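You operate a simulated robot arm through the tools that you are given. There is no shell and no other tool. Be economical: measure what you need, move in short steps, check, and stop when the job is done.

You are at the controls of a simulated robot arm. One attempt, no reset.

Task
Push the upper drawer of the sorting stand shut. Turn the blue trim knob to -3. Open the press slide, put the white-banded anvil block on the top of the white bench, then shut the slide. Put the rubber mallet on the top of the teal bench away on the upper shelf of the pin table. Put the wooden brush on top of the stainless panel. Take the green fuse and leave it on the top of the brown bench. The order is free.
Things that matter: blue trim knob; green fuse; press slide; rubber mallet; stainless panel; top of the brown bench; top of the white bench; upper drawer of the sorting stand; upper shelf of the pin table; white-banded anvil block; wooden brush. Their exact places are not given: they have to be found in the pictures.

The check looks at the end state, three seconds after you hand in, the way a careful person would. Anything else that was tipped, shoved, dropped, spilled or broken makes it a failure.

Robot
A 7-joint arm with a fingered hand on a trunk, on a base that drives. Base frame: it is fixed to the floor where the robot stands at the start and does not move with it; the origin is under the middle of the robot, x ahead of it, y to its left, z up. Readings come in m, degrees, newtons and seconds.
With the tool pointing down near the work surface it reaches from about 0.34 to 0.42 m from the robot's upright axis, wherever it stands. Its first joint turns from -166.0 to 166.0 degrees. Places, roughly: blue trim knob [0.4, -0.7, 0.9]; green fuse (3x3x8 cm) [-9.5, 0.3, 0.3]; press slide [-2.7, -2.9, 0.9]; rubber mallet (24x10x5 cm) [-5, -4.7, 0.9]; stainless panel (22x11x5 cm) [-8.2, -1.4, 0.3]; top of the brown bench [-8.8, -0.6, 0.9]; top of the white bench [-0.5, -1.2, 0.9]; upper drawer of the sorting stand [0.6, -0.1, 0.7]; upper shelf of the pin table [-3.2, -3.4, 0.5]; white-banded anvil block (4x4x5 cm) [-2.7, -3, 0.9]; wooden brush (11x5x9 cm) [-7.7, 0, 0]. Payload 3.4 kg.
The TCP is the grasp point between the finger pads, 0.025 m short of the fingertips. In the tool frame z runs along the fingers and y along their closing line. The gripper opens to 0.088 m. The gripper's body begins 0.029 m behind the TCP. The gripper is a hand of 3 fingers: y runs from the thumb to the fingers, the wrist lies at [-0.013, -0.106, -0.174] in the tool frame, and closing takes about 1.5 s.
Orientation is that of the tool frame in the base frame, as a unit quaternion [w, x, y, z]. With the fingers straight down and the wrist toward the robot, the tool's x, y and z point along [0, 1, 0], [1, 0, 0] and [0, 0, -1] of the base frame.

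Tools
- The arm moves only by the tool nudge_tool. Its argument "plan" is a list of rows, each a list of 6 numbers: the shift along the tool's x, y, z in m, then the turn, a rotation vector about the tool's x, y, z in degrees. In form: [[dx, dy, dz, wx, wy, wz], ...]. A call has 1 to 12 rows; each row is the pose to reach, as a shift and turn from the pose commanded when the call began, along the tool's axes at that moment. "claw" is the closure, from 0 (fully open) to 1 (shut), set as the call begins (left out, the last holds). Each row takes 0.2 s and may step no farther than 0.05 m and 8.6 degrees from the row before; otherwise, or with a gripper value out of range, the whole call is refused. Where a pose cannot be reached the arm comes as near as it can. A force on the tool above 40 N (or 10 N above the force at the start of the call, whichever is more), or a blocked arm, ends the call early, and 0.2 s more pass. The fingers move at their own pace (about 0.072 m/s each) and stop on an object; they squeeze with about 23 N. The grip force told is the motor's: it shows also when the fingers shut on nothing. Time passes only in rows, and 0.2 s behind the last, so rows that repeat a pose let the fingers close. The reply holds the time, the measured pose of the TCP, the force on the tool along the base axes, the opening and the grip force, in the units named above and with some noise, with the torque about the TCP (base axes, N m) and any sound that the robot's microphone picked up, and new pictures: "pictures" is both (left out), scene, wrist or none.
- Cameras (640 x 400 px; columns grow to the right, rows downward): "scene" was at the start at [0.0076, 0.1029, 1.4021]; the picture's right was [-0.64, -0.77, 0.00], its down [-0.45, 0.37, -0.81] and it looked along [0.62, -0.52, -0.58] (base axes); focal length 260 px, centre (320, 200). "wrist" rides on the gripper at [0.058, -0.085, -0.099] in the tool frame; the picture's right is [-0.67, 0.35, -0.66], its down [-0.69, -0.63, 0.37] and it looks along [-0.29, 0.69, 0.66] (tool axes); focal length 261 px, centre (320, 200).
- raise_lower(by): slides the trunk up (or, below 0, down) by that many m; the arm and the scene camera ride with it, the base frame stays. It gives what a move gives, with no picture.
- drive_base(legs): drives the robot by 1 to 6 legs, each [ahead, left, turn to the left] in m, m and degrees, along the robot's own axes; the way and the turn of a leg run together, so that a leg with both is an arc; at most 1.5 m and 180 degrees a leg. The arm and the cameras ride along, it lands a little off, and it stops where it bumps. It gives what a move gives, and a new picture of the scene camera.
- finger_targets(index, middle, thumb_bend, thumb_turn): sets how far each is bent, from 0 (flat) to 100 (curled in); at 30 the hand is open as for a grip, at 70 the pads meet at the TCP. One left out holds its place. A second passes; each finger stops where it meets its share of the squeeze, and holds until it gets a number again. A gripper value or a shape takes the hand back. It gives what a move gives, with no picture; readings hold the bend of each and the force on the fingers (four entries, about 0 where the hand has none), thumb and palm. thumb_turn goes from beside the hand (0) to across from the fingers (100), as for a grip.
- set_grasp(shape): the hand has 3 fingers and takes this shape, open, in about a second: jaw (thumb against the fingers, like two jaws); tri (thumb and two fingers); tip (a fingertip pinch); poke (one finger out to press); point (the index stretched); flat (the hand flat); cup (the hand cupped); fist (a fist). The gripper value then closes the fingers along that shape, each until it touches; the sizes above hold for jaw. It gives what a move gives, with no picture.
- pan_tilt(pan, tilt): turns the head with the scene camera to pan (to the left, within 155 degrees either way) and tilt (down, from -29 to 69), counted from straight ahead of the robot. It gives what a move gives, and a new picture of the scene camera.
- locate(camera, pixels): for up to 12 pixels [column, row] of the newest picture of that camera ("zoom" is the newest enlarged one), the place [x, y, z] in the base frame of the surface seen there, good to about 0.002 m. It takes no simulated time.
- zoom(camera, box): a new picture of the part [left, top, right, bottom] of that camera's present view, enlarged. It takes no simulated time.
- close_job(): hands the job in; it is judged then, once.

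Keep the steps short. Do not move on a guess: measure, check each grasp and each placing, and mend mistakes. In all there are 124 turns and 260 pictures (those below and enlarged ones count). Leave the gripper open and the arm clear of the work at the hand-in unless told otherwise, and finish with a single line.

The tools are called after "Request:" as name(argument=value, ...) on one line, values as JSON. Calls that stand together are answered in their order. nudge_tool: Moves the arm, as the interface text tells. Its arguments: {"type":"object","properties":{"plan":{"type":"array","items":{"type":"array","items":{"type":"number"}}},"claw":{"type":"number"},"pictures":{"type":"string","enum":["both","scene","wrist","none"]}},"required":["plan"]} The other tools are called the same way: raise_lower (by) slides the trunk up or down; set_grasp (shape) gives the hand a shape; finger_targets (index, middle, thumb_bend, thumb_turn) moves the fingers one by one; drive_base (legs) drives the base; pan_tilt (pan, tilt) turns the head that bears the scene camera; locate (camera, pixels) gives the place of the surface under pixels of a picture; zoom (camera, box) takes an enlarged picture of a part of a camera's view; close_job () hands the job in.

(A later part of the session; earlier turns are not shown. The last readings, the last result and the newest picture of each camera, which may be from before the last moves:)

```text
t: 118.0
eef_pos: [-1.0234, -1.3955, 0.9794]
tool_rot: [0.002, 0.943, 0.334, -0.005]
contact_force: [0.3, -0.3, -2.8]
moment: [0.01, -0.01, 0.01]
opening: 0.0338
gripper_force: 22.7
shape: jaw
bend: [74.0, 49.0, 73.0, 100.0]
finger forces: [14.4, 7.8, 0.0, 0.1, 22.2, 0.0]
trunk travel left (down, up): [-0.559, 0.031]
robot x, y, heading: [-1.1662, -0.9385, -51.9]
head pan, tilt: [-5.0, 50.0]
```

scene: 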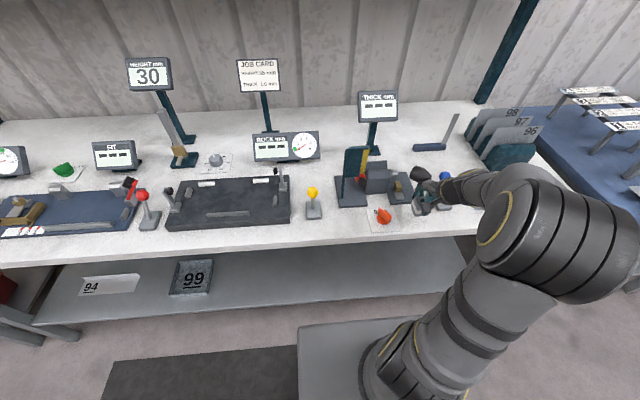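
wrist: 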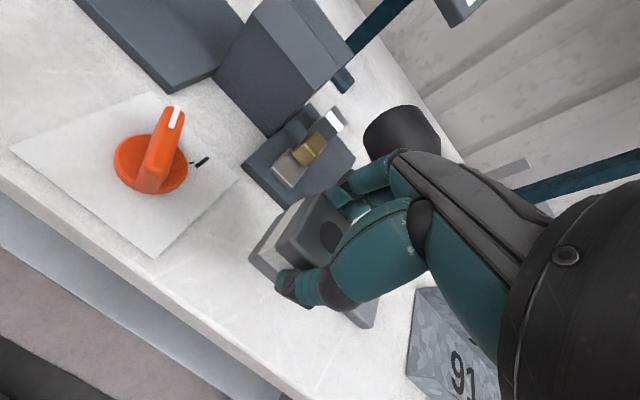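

Request:
locate(camera="wrist", pixels=[[400, 125], [400, 155], [365, 315], [330, 190], [298, 180], [362, 180], [235, 180], [155, 257]])

Request:
zoom(camera="scene", box=[360, 140, 480, 250])

```text
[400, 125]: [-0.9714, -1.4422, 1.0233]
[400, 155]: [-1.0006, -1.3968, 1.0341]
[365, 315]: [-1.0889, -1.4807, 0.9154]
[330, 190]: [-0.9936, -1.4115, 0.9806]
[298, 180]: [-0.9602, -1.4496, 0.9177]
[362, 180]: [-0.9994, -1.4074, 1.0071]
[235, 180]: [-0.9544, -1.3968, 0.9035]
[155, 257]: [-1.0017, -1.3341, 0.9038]
```

```text
3.64 times, centred on (420, 195) of scene
```

zoom: 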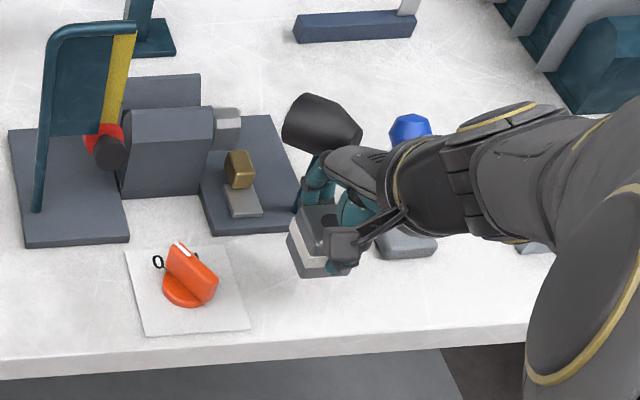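

Hammer head is ~2–4 cm beyond the knuckles. I'll shift back 1.2 cm, set down, and open only partly.

Request:
nudge_tool(plan=[[0, -0.012, 0, 0, 0, 0], [0, -0.012, 0.012, 0, 0, 0], [0, -0.012, 0.024, 0, 0, 0], [0, -0.012, 0.03, 0, 0, 0], [0, -0.012, 0.034, 0, 0, 0], [0, -0.012, 0.036, 0, 0, 0]], pictures="both")

Request:
zoom(camera="scene", box=[360, 140, 480, 250])

```text
t: 119.4
eef_pos: [-1.0305, -1.3862, 0.9424]
tool_rot: [0.003, 0.942, 0.335, -0.004]
contact_force: [0.4, 0.5, -2.3]
moment: [0.0, 0.03, -0.02]
opening: 0.0338
gripper_force: 22.6
shape: jaw
bend: [74.0, 49.0, 73.0, 100.0]
finger forces: [14.4, 7.7, 0.0, 0.0, 22.2, 0.0]
trunk travel left (down, up): [-0.559, 0.031]
robot x, y, heading: [-1.1647, -0.943, -51.6]
head pan, tilt: [-5.0, 50.0]
```

scene: 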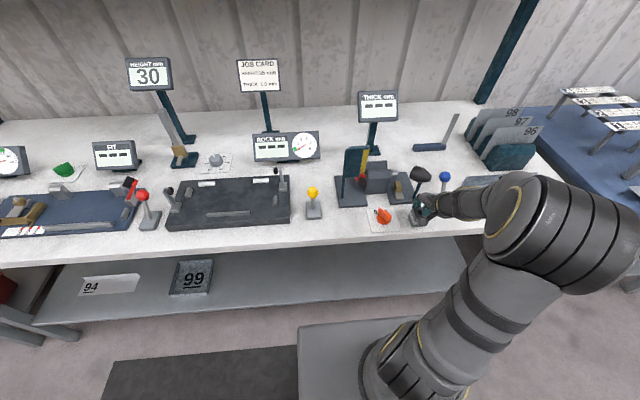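
wrist: 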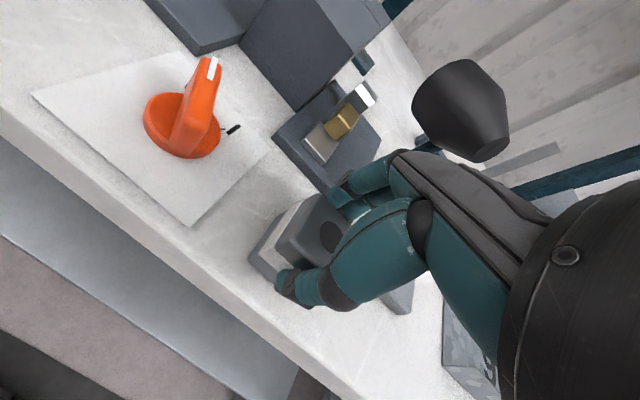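

```text
3.64 times, centred on (420, 195) of scene
```

zoom: 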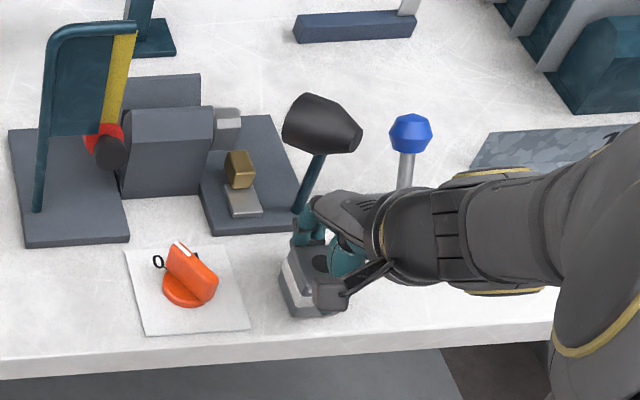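

Request:
nudge_tool(plan=[[0, 0, 0.002, 0, 0, 0], [0, 0, 0.004, 0, 0, 0], [0, 0, 0.006, 0, 0, 0]], pictures="none")

Request:
locate(camera="wrist", pixels=[[252, 258], [262, 278], [298, 228], [310, 212], [225, 270]])

```text
t: 120.2
eef_pos: [-1.0304, -1.3844, 0.9394]
tool_rot: [0.003, 0.943, 0.334, -0.004]
contact_force: [0.2, 0.1, 11.3]
moment: [-0.06, -0.01, -0.02]
opening: 0.0342
gripper_force: 23.0
shape: jaw
bend: [74.0, 48.0, 73.0, 100.0]
finger forces: [14.9, 8.5, 0.1, 0.0, 23.5, 0.0]
trunk travel left (down, up): [-0.559, 0.031]
robot x, y, heading: [-1.1591, -0.939, -52.1]
head pan, tilt: [-5.0, 50.0]
```

```text
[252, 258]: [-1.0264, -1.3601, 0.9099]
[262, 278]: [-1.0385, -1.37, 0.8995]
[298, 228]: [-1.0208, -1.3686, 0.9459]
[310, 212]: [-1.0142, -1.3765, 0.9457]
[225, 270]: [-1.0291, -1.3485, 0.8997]
```

Contact 11 N: it's down, front face 1.6 cm inside the edge. Release and rise.

Request:
nudge_tool(plan=[[0, 0, -0.004, 0, 0, 0], [0, 0, -0.004, 0, 0, 0], [0, 0, -0.004, 0, 0, 0], [0, 0, -0.004, 0, 0, 0], [0, 0, -0.03, 0, 0, 0], [0, 0, -0.06, 0, 0, 0], [0, -0.02, -0.09, 0, 0, 0], [0, -0.04, -0.12, 0, 0, 0]], claw=0.3, pictures="both")

```text
t: 122.0
eef_pos: [-1.0543, -1.3502, 1.058]
tool_rot: [0.003, 0.943, 0.334, -0.004]
contact_force: [-0.2, -0.5, 0.1]
moment: [0.02, -0.03, 0.02]
opening: 0.0611
gripper_force: 0.0
shape: jaw
bend: [27.0, 37.0, 58.0, 99.0]
finger forces: [0.0, 0.0, 0.0, 0.0, 0.0, 0.0]
trunk travel left (down, up): [-0.559, 0.031]
robot x, y, heading: [-1.1636, -0.94, -51.7]
head pan, tilt: [-5.0, 50.0]
```

scene: 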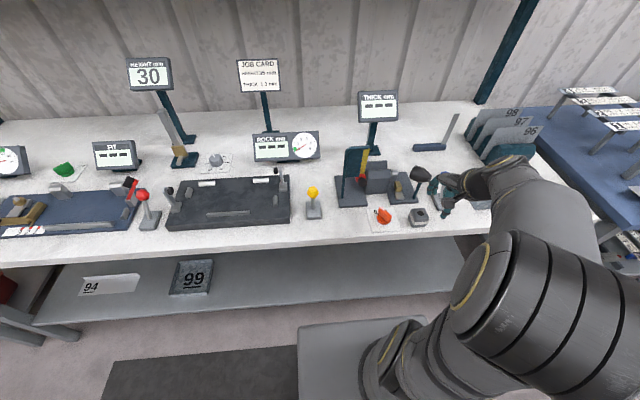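
wrist: 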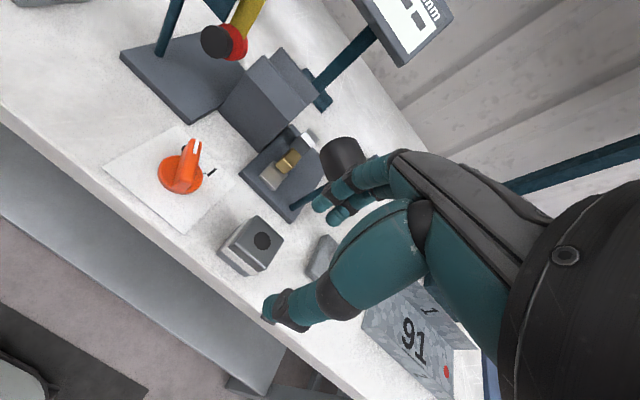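

Block stands on the white bench. Back off and return to the press with a fist.

Request:
drive_base(legs=[[-0.4, 0, 0], [0, -1.15, 0], [0, -1.12, 0]])

Request:
set_grasp(shape="fist")

Request:
pan_tilt(pan=-10, tilt=45)

```text
t: 135.2
eef_pos: [-3.0628, -2.457, 1.0572]
tool_rot: [0.002, 0.94, 0.34, -0.004]
contact_force: [-0.9, -0.1, 0.2]
moment: [0.01, 0.01, 0.02]
opening: 0.0614
gripper_force: 0.1
shape: jaw
bend: [27.0, 37.0, 58.0, 99.0]
finger forces: [0.0, 0.1, 0.0, 0.0, 0.0, 0.1]
trunk travel left (down, up): [-0.559, 0.031]
robot x, y, heading: [-3.1785, -2.045, -51.0]
head pan, tilt: [-5.0, 50.0]
```

scene: 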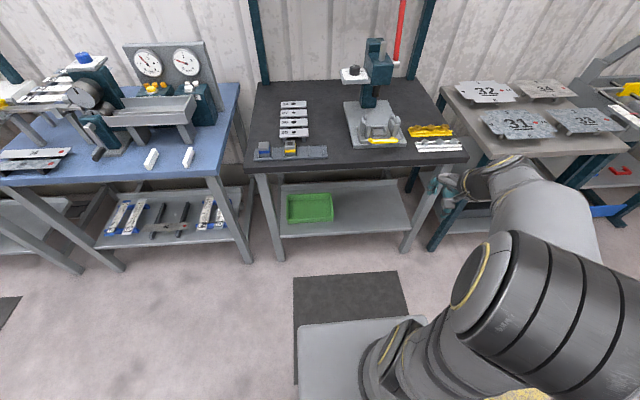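

```text
t: 136.2
eef_pos: [-3.0621, -2.4579, 1.0579]
tool_rot: [0.002, 0.94, 0.34, -0.004]
contact_force: [0.0, 0.2, -0.2]
moment: [-0.03, 0.01, 0.0]
opening: 0.0001
gripper_force: 0.0
shape: fist
bend: [100.0, 100.0, 86.0, 85.0]
finger forces: [0.1, 0.1, 0.0, 0.0, 0.1, 0.0]
trunk travel left (down, up): [-0.559, 0.031]
robot x, y, heading: [-3.1777, -2.0448, -51.1]
head pan, tilt: [-5.0, 50.0]
```

```text
t: 136.8
eef_pos: [-3.0616, -2.4569, 1.0563]
tool_rot: [0.002, 0.941, 0.339, -0.005]
contact_force: [0.2, 0.7, -0.2]
moment: [0.02, 0.0, 0.02]
opening: 0.0
gripper_force: 0.1
shape: fist
bend: [100.0, 100.0, 86.0, 85.0]
finger forces: [0.1, 0.0, 0.0, 0.0, 0.0, 0.1]
trunk travel left (down, up): [-0.559, 0.031]
robot x, y, heading: [-3.1792, -2.0484, -51.3]
head pan, tilt: [-10.0, 45.0]
```

scene: 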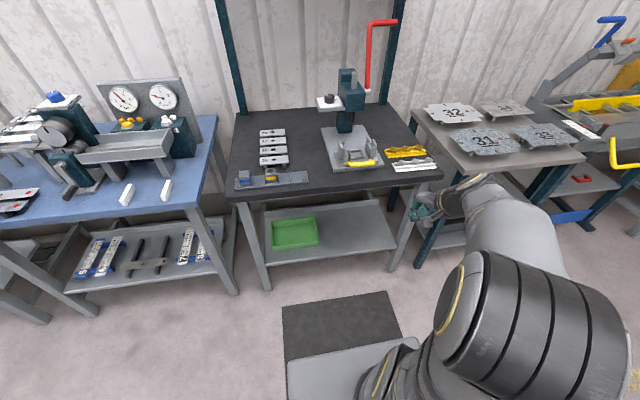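

Request:
drive_base(legs=[[0.32, 0.016, -0.8]])

Request:
nudge_tool(plan=[[0, 0, 0.04, 0, 0, 0], [0, 0, 0.08, 0, 0, 0], [0, 0, 0.12, 0, 0, 0], [0, 0, 0.16, 0, 0, 0]], pictures="both")

```text
t: 138.9
eef_pos: [-2.8562, -2.6966, 1.0566]
tool_rot: [0.002, 0.943, 0.334, -0.005]
contact_force: [-0.4, 1.1, 0.2]
moment: [0.01, -0.01, 0.02]
opening: 0.0
gripper_force: 0.1
shape: fist
bend: [100.0, 100.0, 86.0, 85.0]
finger forces: [0.1, 0.0, 0.0, 0.0, 0.0, 0.0]
trunk travel left (down, up): [-0.559, 0.031]
robot x, y, heading: [-2.9644, -2.2851, -51.9]
head pan, tilt: [-10.0, 45.0]
```

scene: 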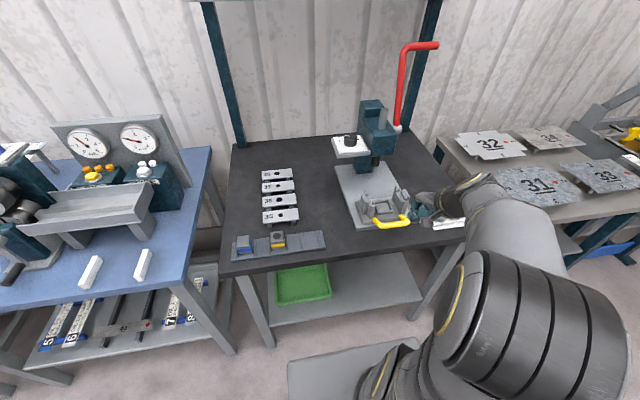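

```text
t: 139.9
eef_pos: [-2.8594, -2.7005, 0.8956]
tool_rot: [0.002, 0.943, 0.334, -0.004]
contact_force: [0.1, -0.2, -0.1]
moment: [-0.01, 0.0, 0.01]
opening: 0.0
gripper_force: 0.0
shape: fist
bend: [100.0, 100.0, 86.0, 85.0]
finger forces: [0.0, 0.0, 0.0, 0.1, 0.0, 0.1]
trunk travel left (down, up): [-0.559, 0.031]
robot x, y, heading: [-2.9652, -2.2853, -51.7]
head pan, tilt: [-10.0, 45.0]
```

scene: 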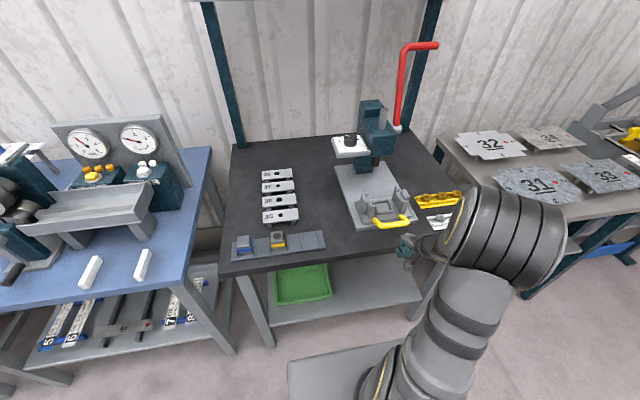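
wrist: 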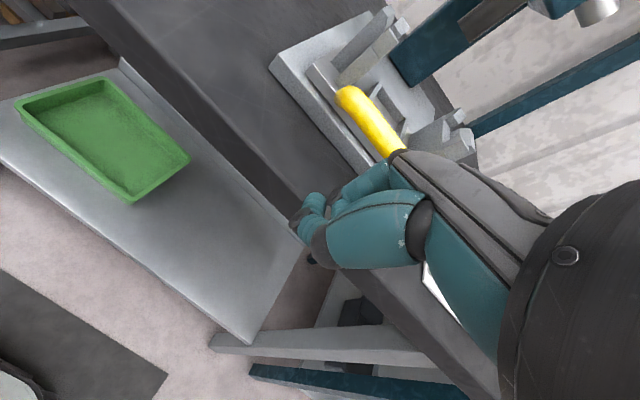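

Request:
locate(camera="scene", pixels=[[500, 235], [460, 235], [450, 240], [405, 243], [430, 245], [440, 222], [480, 262], [391, 222]])

```text
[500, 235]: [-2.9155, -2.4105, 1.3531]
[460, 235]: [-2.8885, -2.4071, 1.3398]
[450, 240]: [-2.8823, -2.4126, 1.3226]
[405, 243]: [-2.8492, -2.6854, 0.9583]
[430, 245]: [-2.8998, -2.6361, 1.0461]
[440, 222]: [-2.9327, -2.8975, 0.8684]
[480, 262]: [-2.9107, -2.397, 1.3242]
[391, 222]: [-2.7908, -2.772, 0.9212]
```

Elbow is high (1.35), clear. Push forward until the stop.

Request:
nudge_tool(plan=[[0, 0.02, 0.01, 0, 0, 0], [0, 0.04, 0.01, 0, 0, 0], [0, 0.06, 0.01, 0, 0, 0], [0, 0.08, 0.01, 0, 0, 0], [0, 0.1, 0.01, 0, 0, 0], [0, 0.12, 0.01, 0, 0, 0], [0, 0.14, 0.01, 0, 0, 0], [0, 0.16, 0.01, 0, 0, 0], [0, 0.175, 0.01, 0, 0, 0], [0, 0.19, 0.01, 0, 0, 0], [0, 0.205, 0.01, 0, 0, 0], [0, 0.22, 0.01, 0, 0, 0]], pictures="both")

```text
t: 142.3
eef_pos: [-2.7384, -2.8463, 0.887]
tool_rot: [-0.002, 0.943, 0.334, -0.005]
contact_force: [-15.7, 30.2, 16.6]
moment: [-1.35, -0.69, 0.04]
opening: 0.0805
gripper_force: 0.0
shape: fist
bend: [100.0, 100.0, 86.0, 85.0]
finger forces: [7.9, 29.4, 0.0, 0.1, 0.0, 0.0]
trunk travel left (down, up): [-0.559, 0.031]
robot x, y, heading: [-2.9674, -2.2822, -51.8]
head pan, tilt: [-10.0, 45.0]
stopped in row 11: the force on the tool passed its limit at 56 N (the readings are from after the stop); the commanded pose is now the measured one
```

scene: 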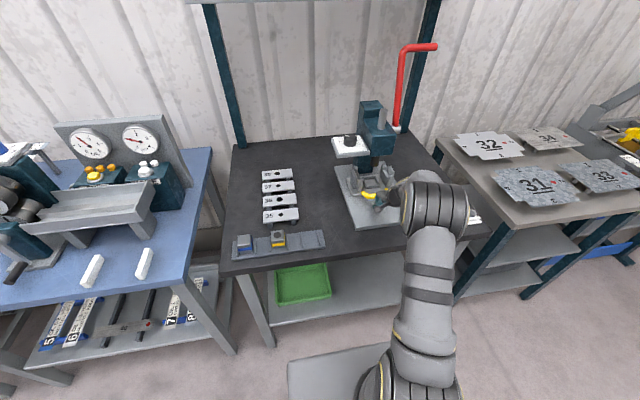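
wrist: 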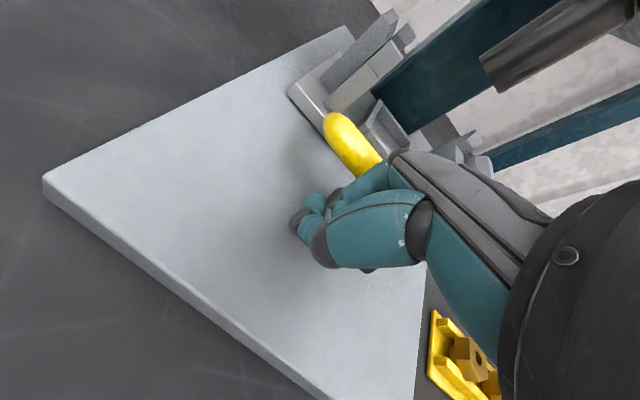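

Stop at 56 N. Back off and verify bar position (was fwd 0.589 when shut).

Request:
nudge_tool(plan=[[0, -0.04, 0, 0, 0, 0], [0, -0.08, 0, 0, 0, 0], [0, -0.12, 0, 0, 0, 0], [0, -0.16, -0.02, 0, 0, 0], [0, -0.17, -0.06, 0, 0, 0], [0, -0.17, -0.1, 0, 0, 0], [0, -0.17, -0.14, 0, 0, 0]], pictures="both")

Request:
locate(camera="scene", pixels=[[375, 197], [372, 198], [378, 196], [350, 228], [400, 215]])

Request:
zoom(camera="scene", box=[320, 140, 440, 240])

```text
t: 143.9
eef_pos: [-2.836, -2.7189, 1.0259]
tool_rot: [-0.004, 0.942, 0.336, -0.006]
contact_force: [0.8, -0.2, -1.2]
moment: [0.02, 0.0, -0.03]
opening: 0.0804
gripper_force: 0.0
shape: fist
bend: [100.0, 100.0, 86.0, 85.0]
finger forces: [0.0, 0.0, 0.0, 0.0, 0.1, 0.1]
trunk travel left (down, up): [-0.559, 0.031]
robot x, y, heading: [-2.9654, -2.2818, -51.7]
head pan, tilt: [-10.0, 45.0]
```

scene: 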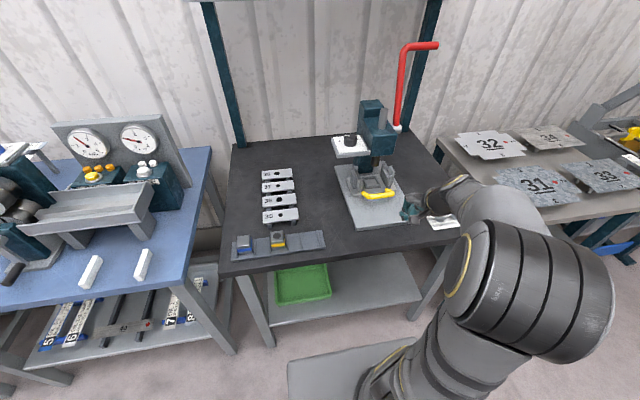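
wrist: 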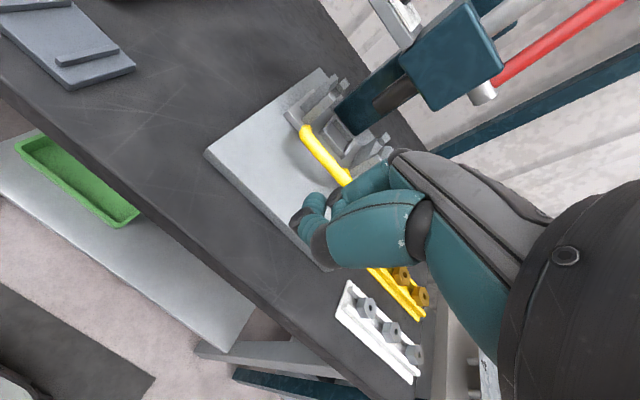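

```text
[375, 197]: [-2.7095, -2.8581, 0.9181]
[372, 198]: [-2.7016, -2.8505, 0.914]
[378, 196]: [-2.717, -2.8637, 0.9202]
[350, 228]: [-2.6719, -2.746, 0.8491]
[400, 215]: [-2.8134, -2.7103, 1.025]
```

```text
4.00 times, centred on (380, 190) of scene
```

zoom: 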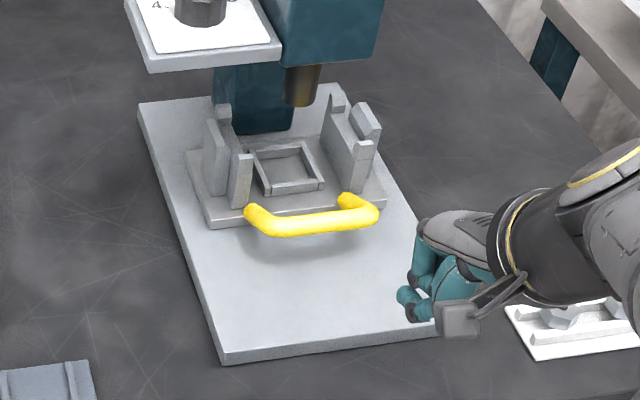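

Bar back at 0.586: slide shut. Next the mallet: back off and check the aisle to the right.

Request:
drive_base(legs=[[-0.38, 0, 0]])

Request:
pan_tilt(pan=-85, tilt=30)

Request:
locate(camera="scene", pixels=[[240, 180], [405, 180], [430, 260], [500, 380], [345, 250], [440, 170], [280, 130], [400, 125]])

```text
t: 146.3
eef_pos: [-3.0707, -2.4215, 1.026]
tool_rot: [-0.004, 0.943, 0.333, -0.005]
contact_force: [0.4, 0.0, 0.0]
moment: [0.02, 0.0, 0.01]
opening: 0.0806
gripper_force: 0.1
shape: fist
bend: [100.0, 100.0, 86.0, 85.0]
finger forces: [0.0, 0.0, 0.0, 0.1, 0.1, 0.1]
trunk travel left (down, up): [-0.559, 0.031]
robot x, y, heading: [-3.2019, -1.9901, -52.4]
head pan, tilt: [-10.0, 45.0]
```

scene: 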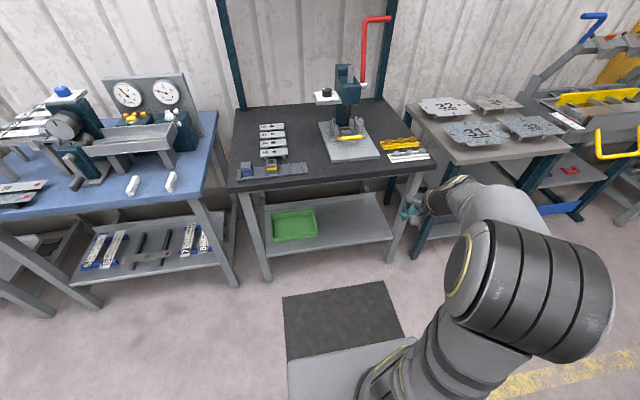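

```text
t: 147.8
eef_pos: [-3.0713, -2.4229, 1.025]
tool_rot: [-0.005, 0.943, 0.333, -0.005]
contact_force: [1.0, -0.1, 0.1]
moment: [0.03, 0.02, 0.0]
opening: 0.0802
gripper_force: 0.0
shape: fist
bend: [100.0, 100.0, 86.0, 85.0]
finger forces: [0.0, 0.0, 0.1, 0.0, 0.0, 0.1]
trunk travel left (down, up): [-0.559, 0.031]
robot x, y, heading: [-3.2028, -1.9825, -52.0]
head pan, tilt: [-85.0, 30.0]
```

scene: 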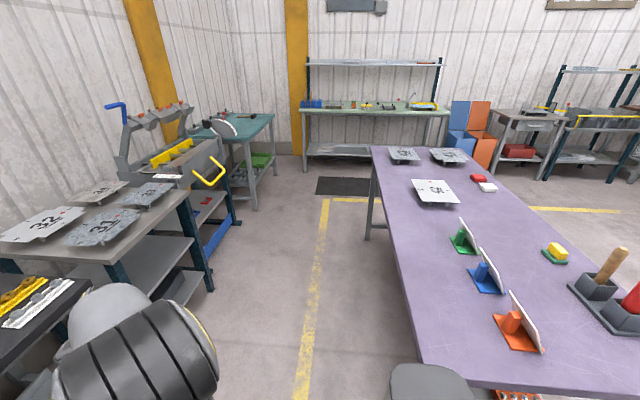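

```text
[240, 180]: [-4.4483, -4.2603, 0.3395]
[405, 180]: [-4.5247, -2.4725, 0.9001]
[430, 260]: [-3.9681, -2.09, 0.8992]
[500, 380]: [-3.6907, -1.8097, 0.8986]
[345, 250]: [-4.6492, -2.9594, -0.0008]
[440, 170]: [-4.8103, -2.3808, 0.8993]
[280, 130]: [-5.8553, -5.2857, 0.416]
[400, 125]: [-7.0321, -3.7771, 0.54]
```

Request:
locate(camera="scene", pixels=[[208, 184], [222, 171], [196, 175], [372, 148], [415, 352], [262, 155], [275, 116], [225, 128], [250, 115]])

Request:
zoom(camera="scene", box=[90, 70, 300, 220])

```text
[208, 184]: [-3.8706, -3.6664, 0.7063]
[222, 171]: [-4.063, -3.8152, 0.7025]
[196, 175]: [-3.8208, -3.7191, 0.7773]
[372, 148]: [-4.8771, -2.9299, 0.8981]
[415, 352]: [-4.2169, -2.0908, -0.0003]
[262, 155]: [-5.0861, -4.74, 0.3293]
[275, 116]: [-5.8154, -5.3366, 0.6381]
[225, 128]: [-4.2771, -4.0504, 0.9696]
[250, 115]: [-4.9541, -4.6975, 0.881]
```

```text
2.67 times, centred on (195, 145) of scene
```

zoom: 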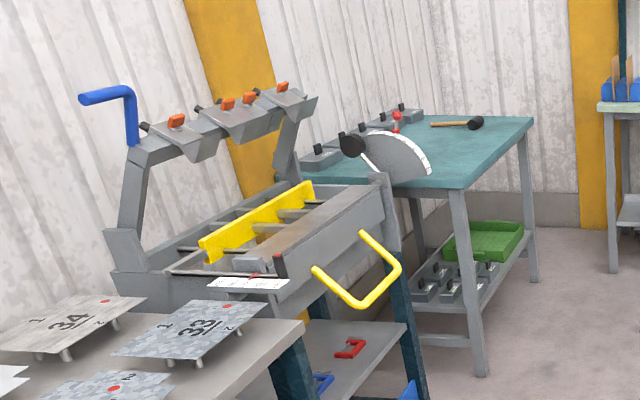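

Clear: purple table edge is at ≈−0.7, yellow handle at +0.51. Drive 2.85 m right to the teal bench.

Request:
drive_base(legs=[[0.1, 0, 0], [0, -1.4, 0], [0, -1.4, 0]])

Request:
set_grasp(shape="jaw")

Request:
pan_tilt(pan=-10, tilt=40)

```text
t: 162.2
eef_pos: [-5.2764, -4.1986, 1.0251]
tool_rot: [-0.004, 0.948, 0.317, -0.006]
contact_force: [0.0, 0.8, -0.2]
moment: [-0.04, -0.04, 0.0]
opening: 0.0805
gripper_force: 0.0
shape: fist
bend: [100.0, 100.0, 86.0, 85.0]
finger forces: [0.0, 0.0, 0.1, 0.1, 0.0, 0.0]
trunk travel left (down, up): [-0.559, 0.031]
robot x, y, heading: [-5.3888, -3.7546, -54.0]
head pan, tilt: [-85.0, 30.0]
```

scene: 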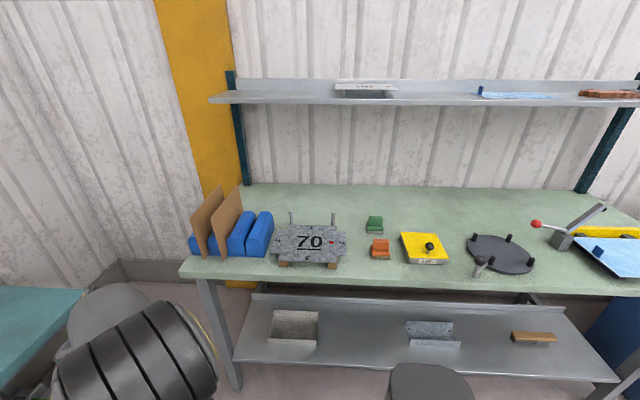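

```text
t: 163.1
eef_pos: [-5.2756, -4.1975, 1.0259]
tool_rot: [-0.004, 0.948, 0.317, -0.006]
contact_force: [-0.2, -0.7, -0.1]
moment: [-0.05, 0.0, 0.01]
opening: 0.0876
gripper_force: 0.0
shape: jaw
bend: [30.0, 30.0, 30.0, 97.0]
finger forces: [0.0, 0.1, 0.0, 0.0, 0.0, 0.0]
trunk travel left (down, up): [-0.559, 0.031]
robot x, y, heading: [-5.3883, -3.7549, -53.8]
head pan, tilt: [-85.0, 30.0]
```

```text
t: 164.6
eef_pos: [-5.2759, -4.1981, 1.0245]
tool_rot: [-0.005, 0.948, 0.318, -0.005]
contact_force: [0.2, 0.8, -0.5]
moment: [0.01, 0.01, -0.02]
opening: 0.0877
gripper_force: 0.0
shape: jaw
bend: [30.0, 30.0, 30.0, 97.0]
finger forces: [0.0, 0.0, 0.0, 0.1, 0.1, 0.1]
trunk travel left (down, up): [-0.559, 0.031]
robot x, y, heading: [-5.3908, -3.7567, -54.0]
head pan, tilt: [-10.0, 40.0]
```

scene: 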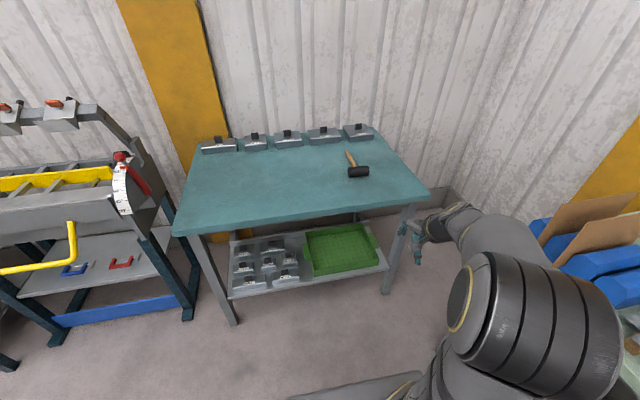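

Now measure the mallet precisely.

Request:
zoom(camera="scene", box=[310, 130, 430, 210])

Request:
locate(camera="scene", pixels=[[348, 153], [352, 161], [357, 169], [350, 173], [367, 171], [358, 176], [360, 188], [410, 203], [176, 233], [428, 195], [350, 133]])

```text
5.00 times, centred on (370, 170) of scene
```

zoom: 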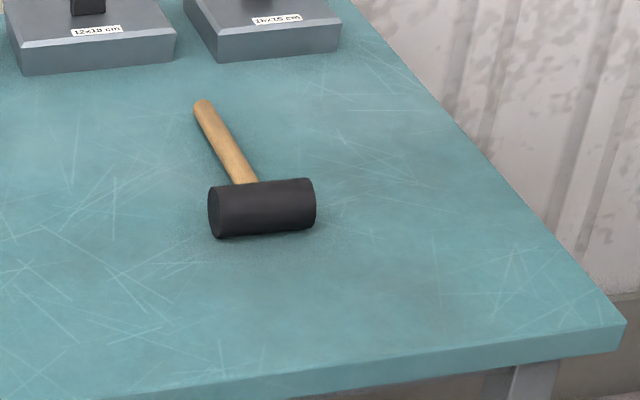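

```text
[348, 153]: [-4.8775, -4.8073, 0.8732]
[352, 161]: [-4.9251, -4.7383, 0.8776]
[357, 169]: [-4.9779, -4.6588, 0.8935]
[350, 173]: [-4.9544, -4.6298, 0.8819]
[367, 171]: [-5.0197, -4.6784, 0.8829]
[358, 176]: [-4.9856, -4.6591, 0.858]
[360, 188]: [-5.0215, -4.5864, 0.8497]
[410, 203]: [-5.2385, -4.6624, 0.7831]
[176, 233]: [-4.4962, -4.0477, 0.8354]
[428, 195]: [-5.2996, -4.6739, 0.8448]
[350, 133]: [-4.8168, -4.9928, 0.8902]
```

Request:
locate(camera="zoom", pixels=[[212, 195], [218, 232], [305, 182], [312, 222], [260, 188], [262, 230], [234, 178], [256, 176], [245, 178], [205, 110], [235, 155]])

```text
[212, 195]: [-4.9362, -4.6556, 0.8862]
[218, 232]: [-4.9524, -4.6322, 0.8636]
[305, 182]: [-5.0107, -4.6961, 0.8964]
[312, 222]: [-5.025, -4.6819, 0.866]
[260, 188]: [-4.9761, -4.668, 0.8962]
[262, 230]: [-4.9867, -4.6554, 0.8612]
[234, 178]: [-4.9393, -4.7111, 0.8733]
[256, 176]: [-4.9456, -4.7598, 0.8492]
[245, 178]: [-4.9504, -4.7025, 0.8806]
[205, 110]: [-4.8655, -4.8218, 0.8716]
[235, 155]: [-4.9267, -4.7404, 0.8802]
```

Mallet head centre ≈ fwd 0.622, lat −6.795 with handle pointing away along the bench depth. I'll grip the head just left of the handle. Drive in.

Request:
drive_base(legs=[[0, -0.04, 2.0], [0.4, 0, 0]])

Request:
nudge_tool(plan=[[0, 0.03, 0, 0, 0, 0], [0, 0.06, 0, 0, 0, 0], [0, 0.08, 0, 0, 0, 0]], claw=0, pictures="both")

```text
t: 167.5
eef_pos: [-5.0378, -4.5308, 1.0254]
tool_rot: [-0.005, 0.941, 0.34, -0.006]
contact_force: [-0.4, -0.2, 0.1]
moment: [0.01, -0.01, -0.01]
opening: 0.0876
gripper_force: 0.0
shape: jaw
bend: [30.0, 30.0, 30.0, 97.0]
finger forces: [0.1, 0.0, 0.0, 0.0, 0.0, 0.1]
trunk travel left (down, up): [-0.559, 0.031]
robot x, y, heading: [-5.1725, -4.0965, -51.3]
head pan, tilt: [-10.0, 40.0]
```

scene: 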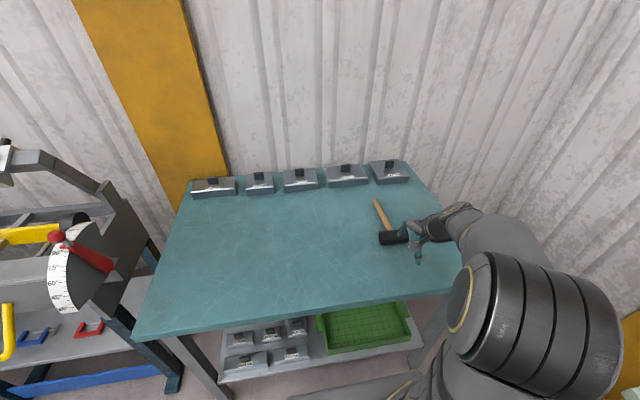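

```text
t: 168.3
eef_pos: [-4.9875, -4.5923, 1.0234]
tool_rot: [-0.005, 0.941, 0.338, -0.006]
contact_force: [-0.2, -0.3, -0.1]
moment: [0.0, -0.02, -0.04]
opening: 0.0877
gripper_force: 0.2
shape: jaw
bend: [30.0, 30.0, 30.0, 97.0]
finger forces: [0.0, 0.1, 0.0, 0.1, 0.0, 0.0]
trunk travel left (down, up): [-0.559, 0.031]
robot x, y, heading: [-5.1702, -4.0964, -51.2]
head pan, tilt: [-10.0, 40.0]
```

scene: 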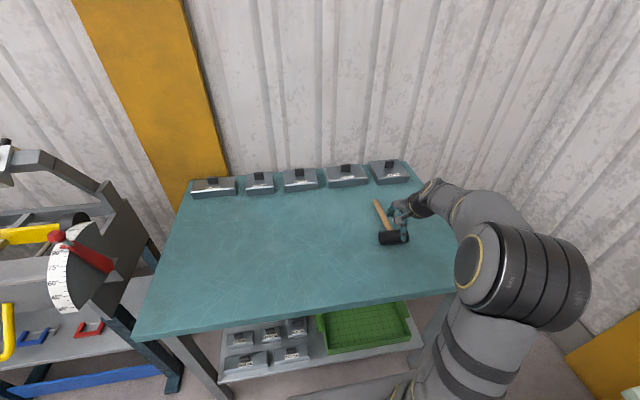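
wrist: 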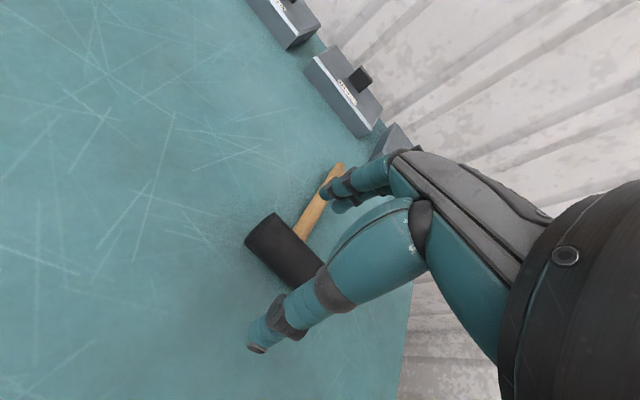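

Request:
zoom(camera="wrist", box=[220, 150, 380, 310])

Request:
locate(camera="wrist", pixels=[[262, 228], [248, 242], [275, 215], [300, 262], [298, 232], [310, 238], [304, 234], [330, 190], [325, 195], [316, 250]])

```text
2.50 times, centred on (300, 230) of wrist
```

zoom: 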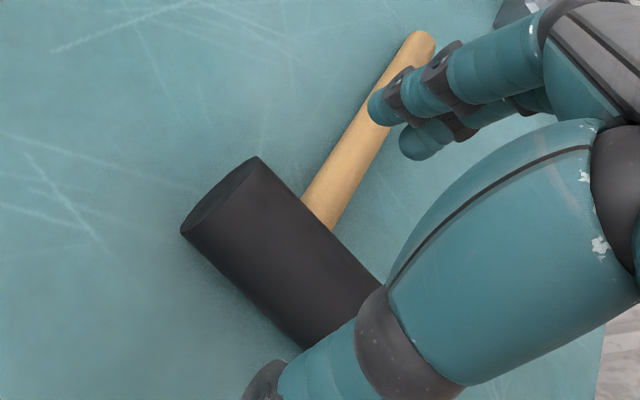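

```text
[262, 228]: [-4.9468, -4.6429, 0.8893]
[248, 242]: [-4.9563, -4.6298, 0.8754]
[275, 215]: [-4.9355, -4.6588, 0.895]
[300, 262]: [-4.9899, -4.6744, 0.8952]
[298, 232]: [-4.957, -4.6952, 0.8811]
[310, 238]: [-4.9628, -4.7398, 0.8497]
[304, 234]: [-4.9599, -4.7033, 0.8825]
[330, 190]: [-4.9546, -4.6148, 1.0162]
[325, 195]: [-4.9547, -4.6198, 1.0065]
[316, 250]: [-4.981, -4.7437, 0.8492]
```

Move over the head's left part and descend to TCP z 0.88.

Request:
nudge_tool(plan=[[-0.003, 0.035, 0.0, 0, 0, 1.5], [-0.006, 0.07, 0.02, 0, 0, 1.5], [-0.006, 0.07, 0.06, 0, 0, 1.5], [-0.006, 0.07, 0.09, 0, 0, 1.5]], pictures="wrist")

```text
t: 169.3
eef_pos: [-4.9462, -4.6498, 0.9337]
tool_rot: [-0.005, 0.945, 0.327, -0.005]
contact_force: [0.4, 0.7, 0.8]
moment: [0.01, 0.03, 0.03]
opening: 0.0875
gripper_force: 0.0
shape: jaw
bend: [30.0, 30.0, 30.0, 97.0]
finger forces: [0.1, 0.0, 0.0, 0.0, 0.0, 0.0]
trunk travel left (down, up): [-0.559, 0.031]
robot x, y, heading: [-5.1695, -4.0962, -50.9]
head pan, tilt: [-10.0, 40.0]
```

wrist: 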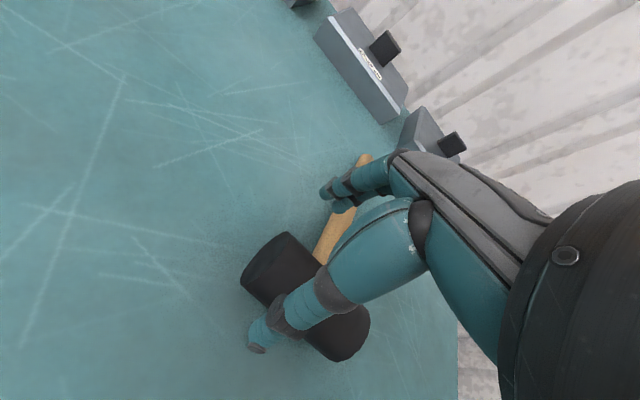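

Request:
locate(camera="wrist", pixels=[[323, 194], [340, 210], [348, 210], [330, 235], [318, 245], [335, 240], [360, 160], [350, 195]])

Request:
zoom(camera="scene", box=[340, 180, 460, 260])

```text
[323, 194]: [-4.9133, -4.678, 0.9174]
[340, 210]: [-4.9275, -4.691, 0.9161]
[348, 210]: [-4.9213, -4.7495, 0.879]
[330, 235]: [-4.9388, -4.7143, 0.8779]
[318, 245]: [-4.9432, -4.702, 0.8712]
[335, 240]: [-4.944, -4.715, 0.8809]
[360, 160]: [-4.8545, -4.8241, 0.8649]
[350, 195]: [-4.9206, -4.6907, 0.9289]
```

```text
5.00 times, centred on (400, 220) of scene
```

zoom: 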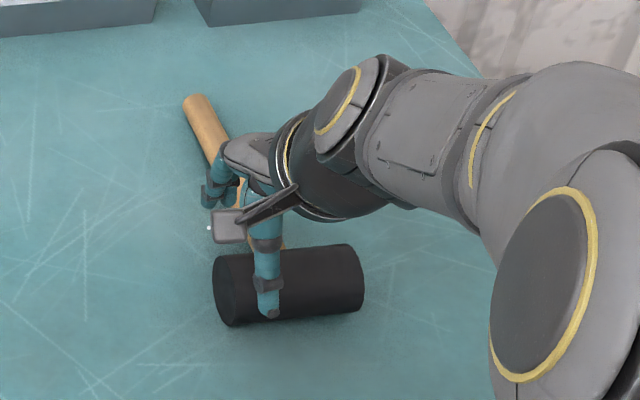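

Middle finger is nearly over the handle edge; shift 5 mm left, descend and close.

Request:
nudge_tool(plan=[[0.005, 0, 0.0, 0, 0, 0], [0.005, 0, 0.025, 0, 0, 0], [0.005, 0, 0.045, 0, 0, 0], [0.005, 0, 0.054, 0, 0, 0]], pictures="none")

Request:
nudge_tool(plan=[[0, 0, 0, 0, 0, 0], [0, 0, 0, 0, 0, 0], [0, 0, 0, 0, 0, 0], [0, 0, 0, 0, 0, 0], [0, 0, 0, 0, 0, 0], [0, 0, 0, 0, 0, 0]], claw=1, pictures="wrist")

```text
t: 170.3
eef_pos: [-4.9448, -4.6443, 0.8809]
tool_rot: [-0.005, 0.945, 0.327, -0.005]
contact_force: [0.2, -0.2, -0.7]
moment: [-0.03, 0.0, -0.03]
opening: 0.0877
gripper_force: 0.0
shape: jaw
bend: [30.0, 30.0, 30.0, 97.0]
finger forces: [0.1, 0.0, 0.0, 0.0, 0.0, 0.1]
trunk travel left (down, up): [-0.559, 0.031]
robot x, y, heading: [-5.1743, -4.093, -51.0]
head pan, tilt: [-10.0, 40.0]
```

```text
t: 171.7
eef_pos: [-4.9454, -4.6451, 0.8806]
tool_rot: [-0.005, 0.945, 0.327, -0.005]
contact_force: [0.0, 1.8, 0.4]
moment: [0.0, -0.01, -0.02]
opening: 0.021
gripper_force: 23.1
shape: jaw
bend: [70.0, 41.0, 76.0, 100.0]
finger forces: [5.7, 8.6, 0.0, 0.1, 16.2, 0.0]
trunk travel left (down, up): [-0.559, 0.031]
robot x, y, heading: [-5.1719, -4.0952, -51.4]
head pan, tilt: [-10.0, 40.0]
```

wrist: 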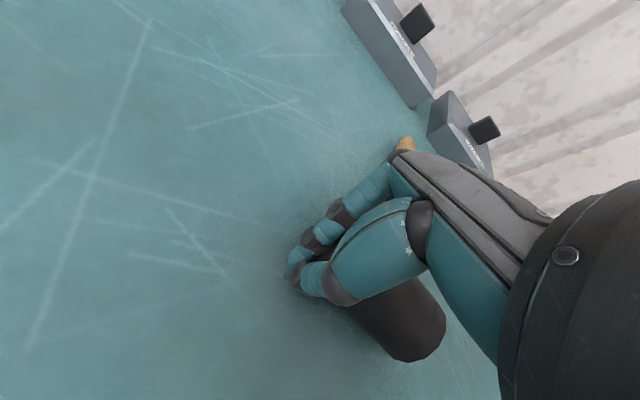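

The index missed the head's end and the head slid right. Open, rise and look again.

Request:
nudge_tool(plan=[[0, 0, 0, 0, 0, 0], [0, 0, 0, 0, 0, 0], [0, 0, 0, 0, 0, 0], [0, 0, 0, 0, 0, 0], [0, 0, -0.04, 0, 0, 0], [0, 0, -0.08, 0, 0, 0], [0, -0.03, -0.1, 0, 0, 0]], claw=0, pictures="wrist")

Request:
locate(camera="wrist", pixels=[[330, 190], [340, 205], [260, 335], [262, 348], [320, 280], [300, 260], [350, 240]])

Request:
zoom(camera="wrist", box=[220, 130, 440, 370])

```text
t: 173.3
eef_pos: [-4.9616, -4.6221, 0.98]
tool_rot: [-0.003, 0.945, 0.327, -0.005]
contact_force: [0.5, 0.2, -0.7]
moment: [0.0, 0.0, -0.02]
opening: 0.0876
gripper_force: 0.1
shape: jaw
bend: [30.0, 30.0, 30.0, 98.0]
finger forces: [0.0, 0.0, 0.1, 0.1, 0.1, 0.1]
trunk travel left (down, up): [-0.559, 0.031]
robot x, y, heading: [-5.1704, -4.0963, -51.5]
head pan, tilt: [-10.0, 40.0]
```

wrist: 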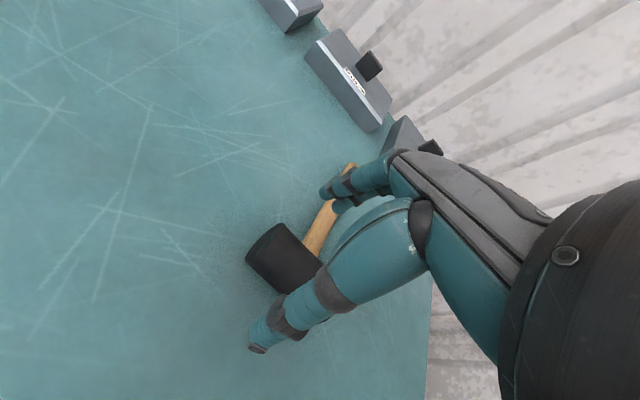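

```text
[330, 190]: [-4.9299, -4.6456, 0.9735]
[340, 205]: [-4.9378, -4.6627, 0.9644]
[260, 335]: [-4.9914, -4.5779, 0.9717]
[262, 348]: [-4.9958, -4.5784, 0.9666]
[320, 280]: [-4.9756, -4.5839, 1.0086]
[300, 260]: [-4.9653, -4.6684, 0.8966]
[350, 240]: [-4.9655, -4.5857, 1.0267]
```

```text
1.67 times, centred on (330, 250) of wrist
```

zoom: 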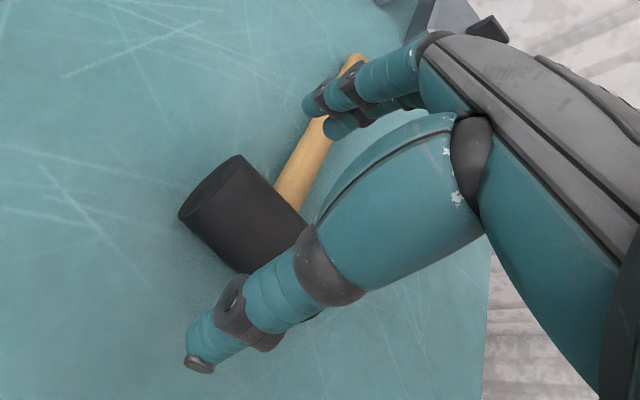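

Better plan: swing the mallet on the bench so its handle lies along the bench, then grip the handle with the hand square. Close the hand, drive so the fingers are right of the handle.

Request:
drive_base(legs=[[0.14, -0.105, -0.5]])

Request:
nudge_tool(plan=[[0, 0, 0, 0, 0, 0], [0, 0, 0, 0, 0, 0], [0, 0, 0, 0, 0, 0], [0, 0, 0, 0, 0, 0], [0, 0, 0, 0, 0, 0], [0, 0, 0, 0, 0, 0]], claw=1, pictures="both")

```text
t: 174.8
eef_pos: [-4.962, -4.8038, 0.9794]
tool_rot: [-0.004, 0.946, 0.324, -0.005]
contact_force: [0.0, 0.5, -0.6]
moment: [0.02, 0.02, 0.0]
opening: 0.0878
gripper_force: 0.1
shape: jaw
bend: [30.0, 30.0, 30.0, 98.0]
finger forces: [0.1, 0.0, 0.1, 0.0, 0.0, 0.1]
trunk travel left (down, up): [-0.559, 0.031]
robot x, y, heading: [-5.1679, -4.2736, -51.6]
head pan, tilt: [-10.0, 40.0]
```

scene: 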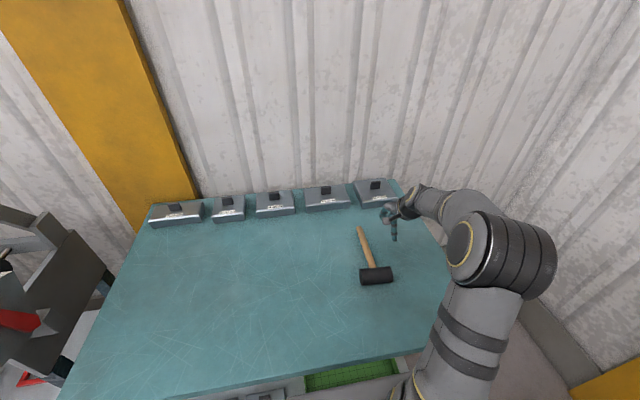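

```text
t: 176.2
eef_pos: [-4.9619, -4.8037, 0.9798]
tool_rot: [-0.005, 0.946, 0.323, -0.006]
contact_force: [0.5, -0.6, -0.2]
moment: [0.01, 0.0, -0.03]
opening: 0.0001
gripper_force: 22.7
shape: jaw
bend: [70.0, 70.0, 35.0, 100.0]
finger forces: [0.0, 0.0, 0.0, 0.0, 0.0, 0.1]
trunk travel left (down, up): [-0.559, 0.031]
robot x, y, heading: [-5.1683, -4.2743, -51.8]
head pan, tilt: [-10.0, 40.0]
```

scene: 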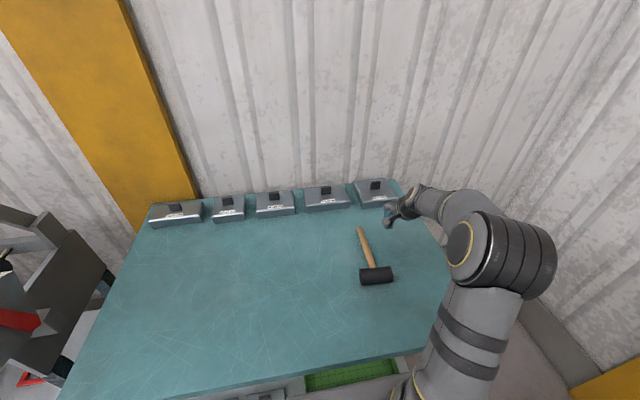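
wrist: 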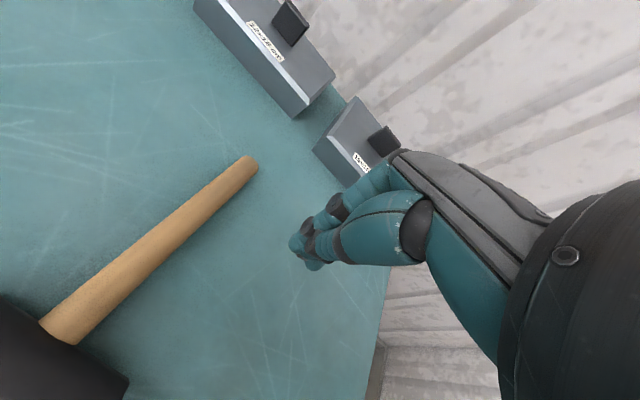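

Request:
locate(camera="wrist", pixels=[[250, 163], [160, 238], [62, 325], [296, 250], [310, 262], [330, 215], [300, 105], [345, 175]])

```text
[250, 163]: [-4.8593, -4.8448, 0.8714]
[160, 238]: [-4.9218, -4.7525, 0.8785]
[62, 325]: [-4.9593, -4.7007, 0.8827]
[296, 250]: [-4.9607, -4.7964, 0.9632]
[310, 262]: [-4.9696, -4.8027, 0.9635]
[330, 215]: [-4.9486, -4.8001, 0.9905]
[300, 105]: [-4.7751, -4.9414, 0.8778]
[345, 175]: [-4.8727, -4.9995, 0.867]
```

Sweep: go down right of the handle and push it left along an arc about the head.

Request:
nudge_tool(plan=[[0, 0.03, 0.03, 0, 0, 0], [0, 0.03, 0.07, 0, 0, 0], [0, 0.03, 0.099, 0, 0, 0], [0.04, 0.03, 0.099, 0, 0, 0], [0.065, 0.03, 0.099, 0, 0, 0], [0.089, 0.029, 0.099, 0, 0, 0], [0.115, 0.021, 0.099, 0, 0, 0], [0.136, 0.013, 0.099, 0, 0, 0], [0.155, -0.003, 0.099, 0, 0, 0], [0.174, -0.018, 0.099, 0, 0, 0], [0.195, -0.049, 0.099, 0, 0, 0], [0.204, -0.072, 0.099, 0, 0, 0]], pictures="both")

```text
t: 178.8
eef_pos: [-4.843, -4.6221, 0.8819]
tool_rot: [-0.004, 0.946, 0.323, -0.005]
contact_force: [0.4, -1.3, 1.0]
moment: [0.01, 0.0, -0.02]
opening: 0.0
gripper_force: 23.0
shape: jaw
bend: [70.0, 70.0, 35.0, 100.0]
finger forces: [0.1, 0.0, 0.1, 0.0, 0.0, 0.0]
trunk travel left (down, up): [-0.559, 0.031]
robot x, y, heading: [-5.1676, -4.2721, -51.9]
head pan, tilt: [-10.0, 40.0]
```

scene: 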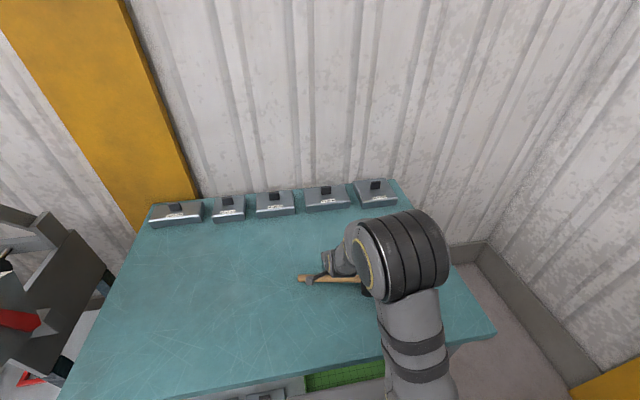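
wrist: 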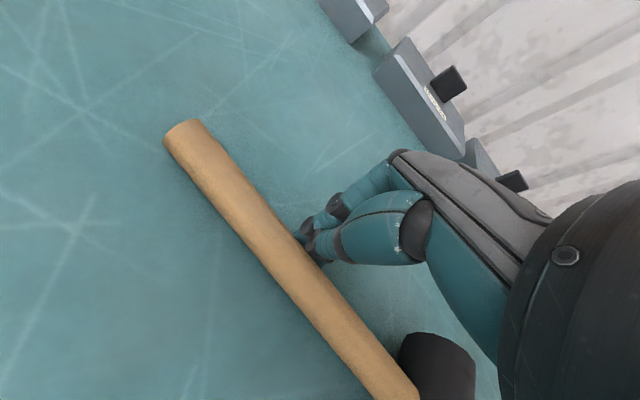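

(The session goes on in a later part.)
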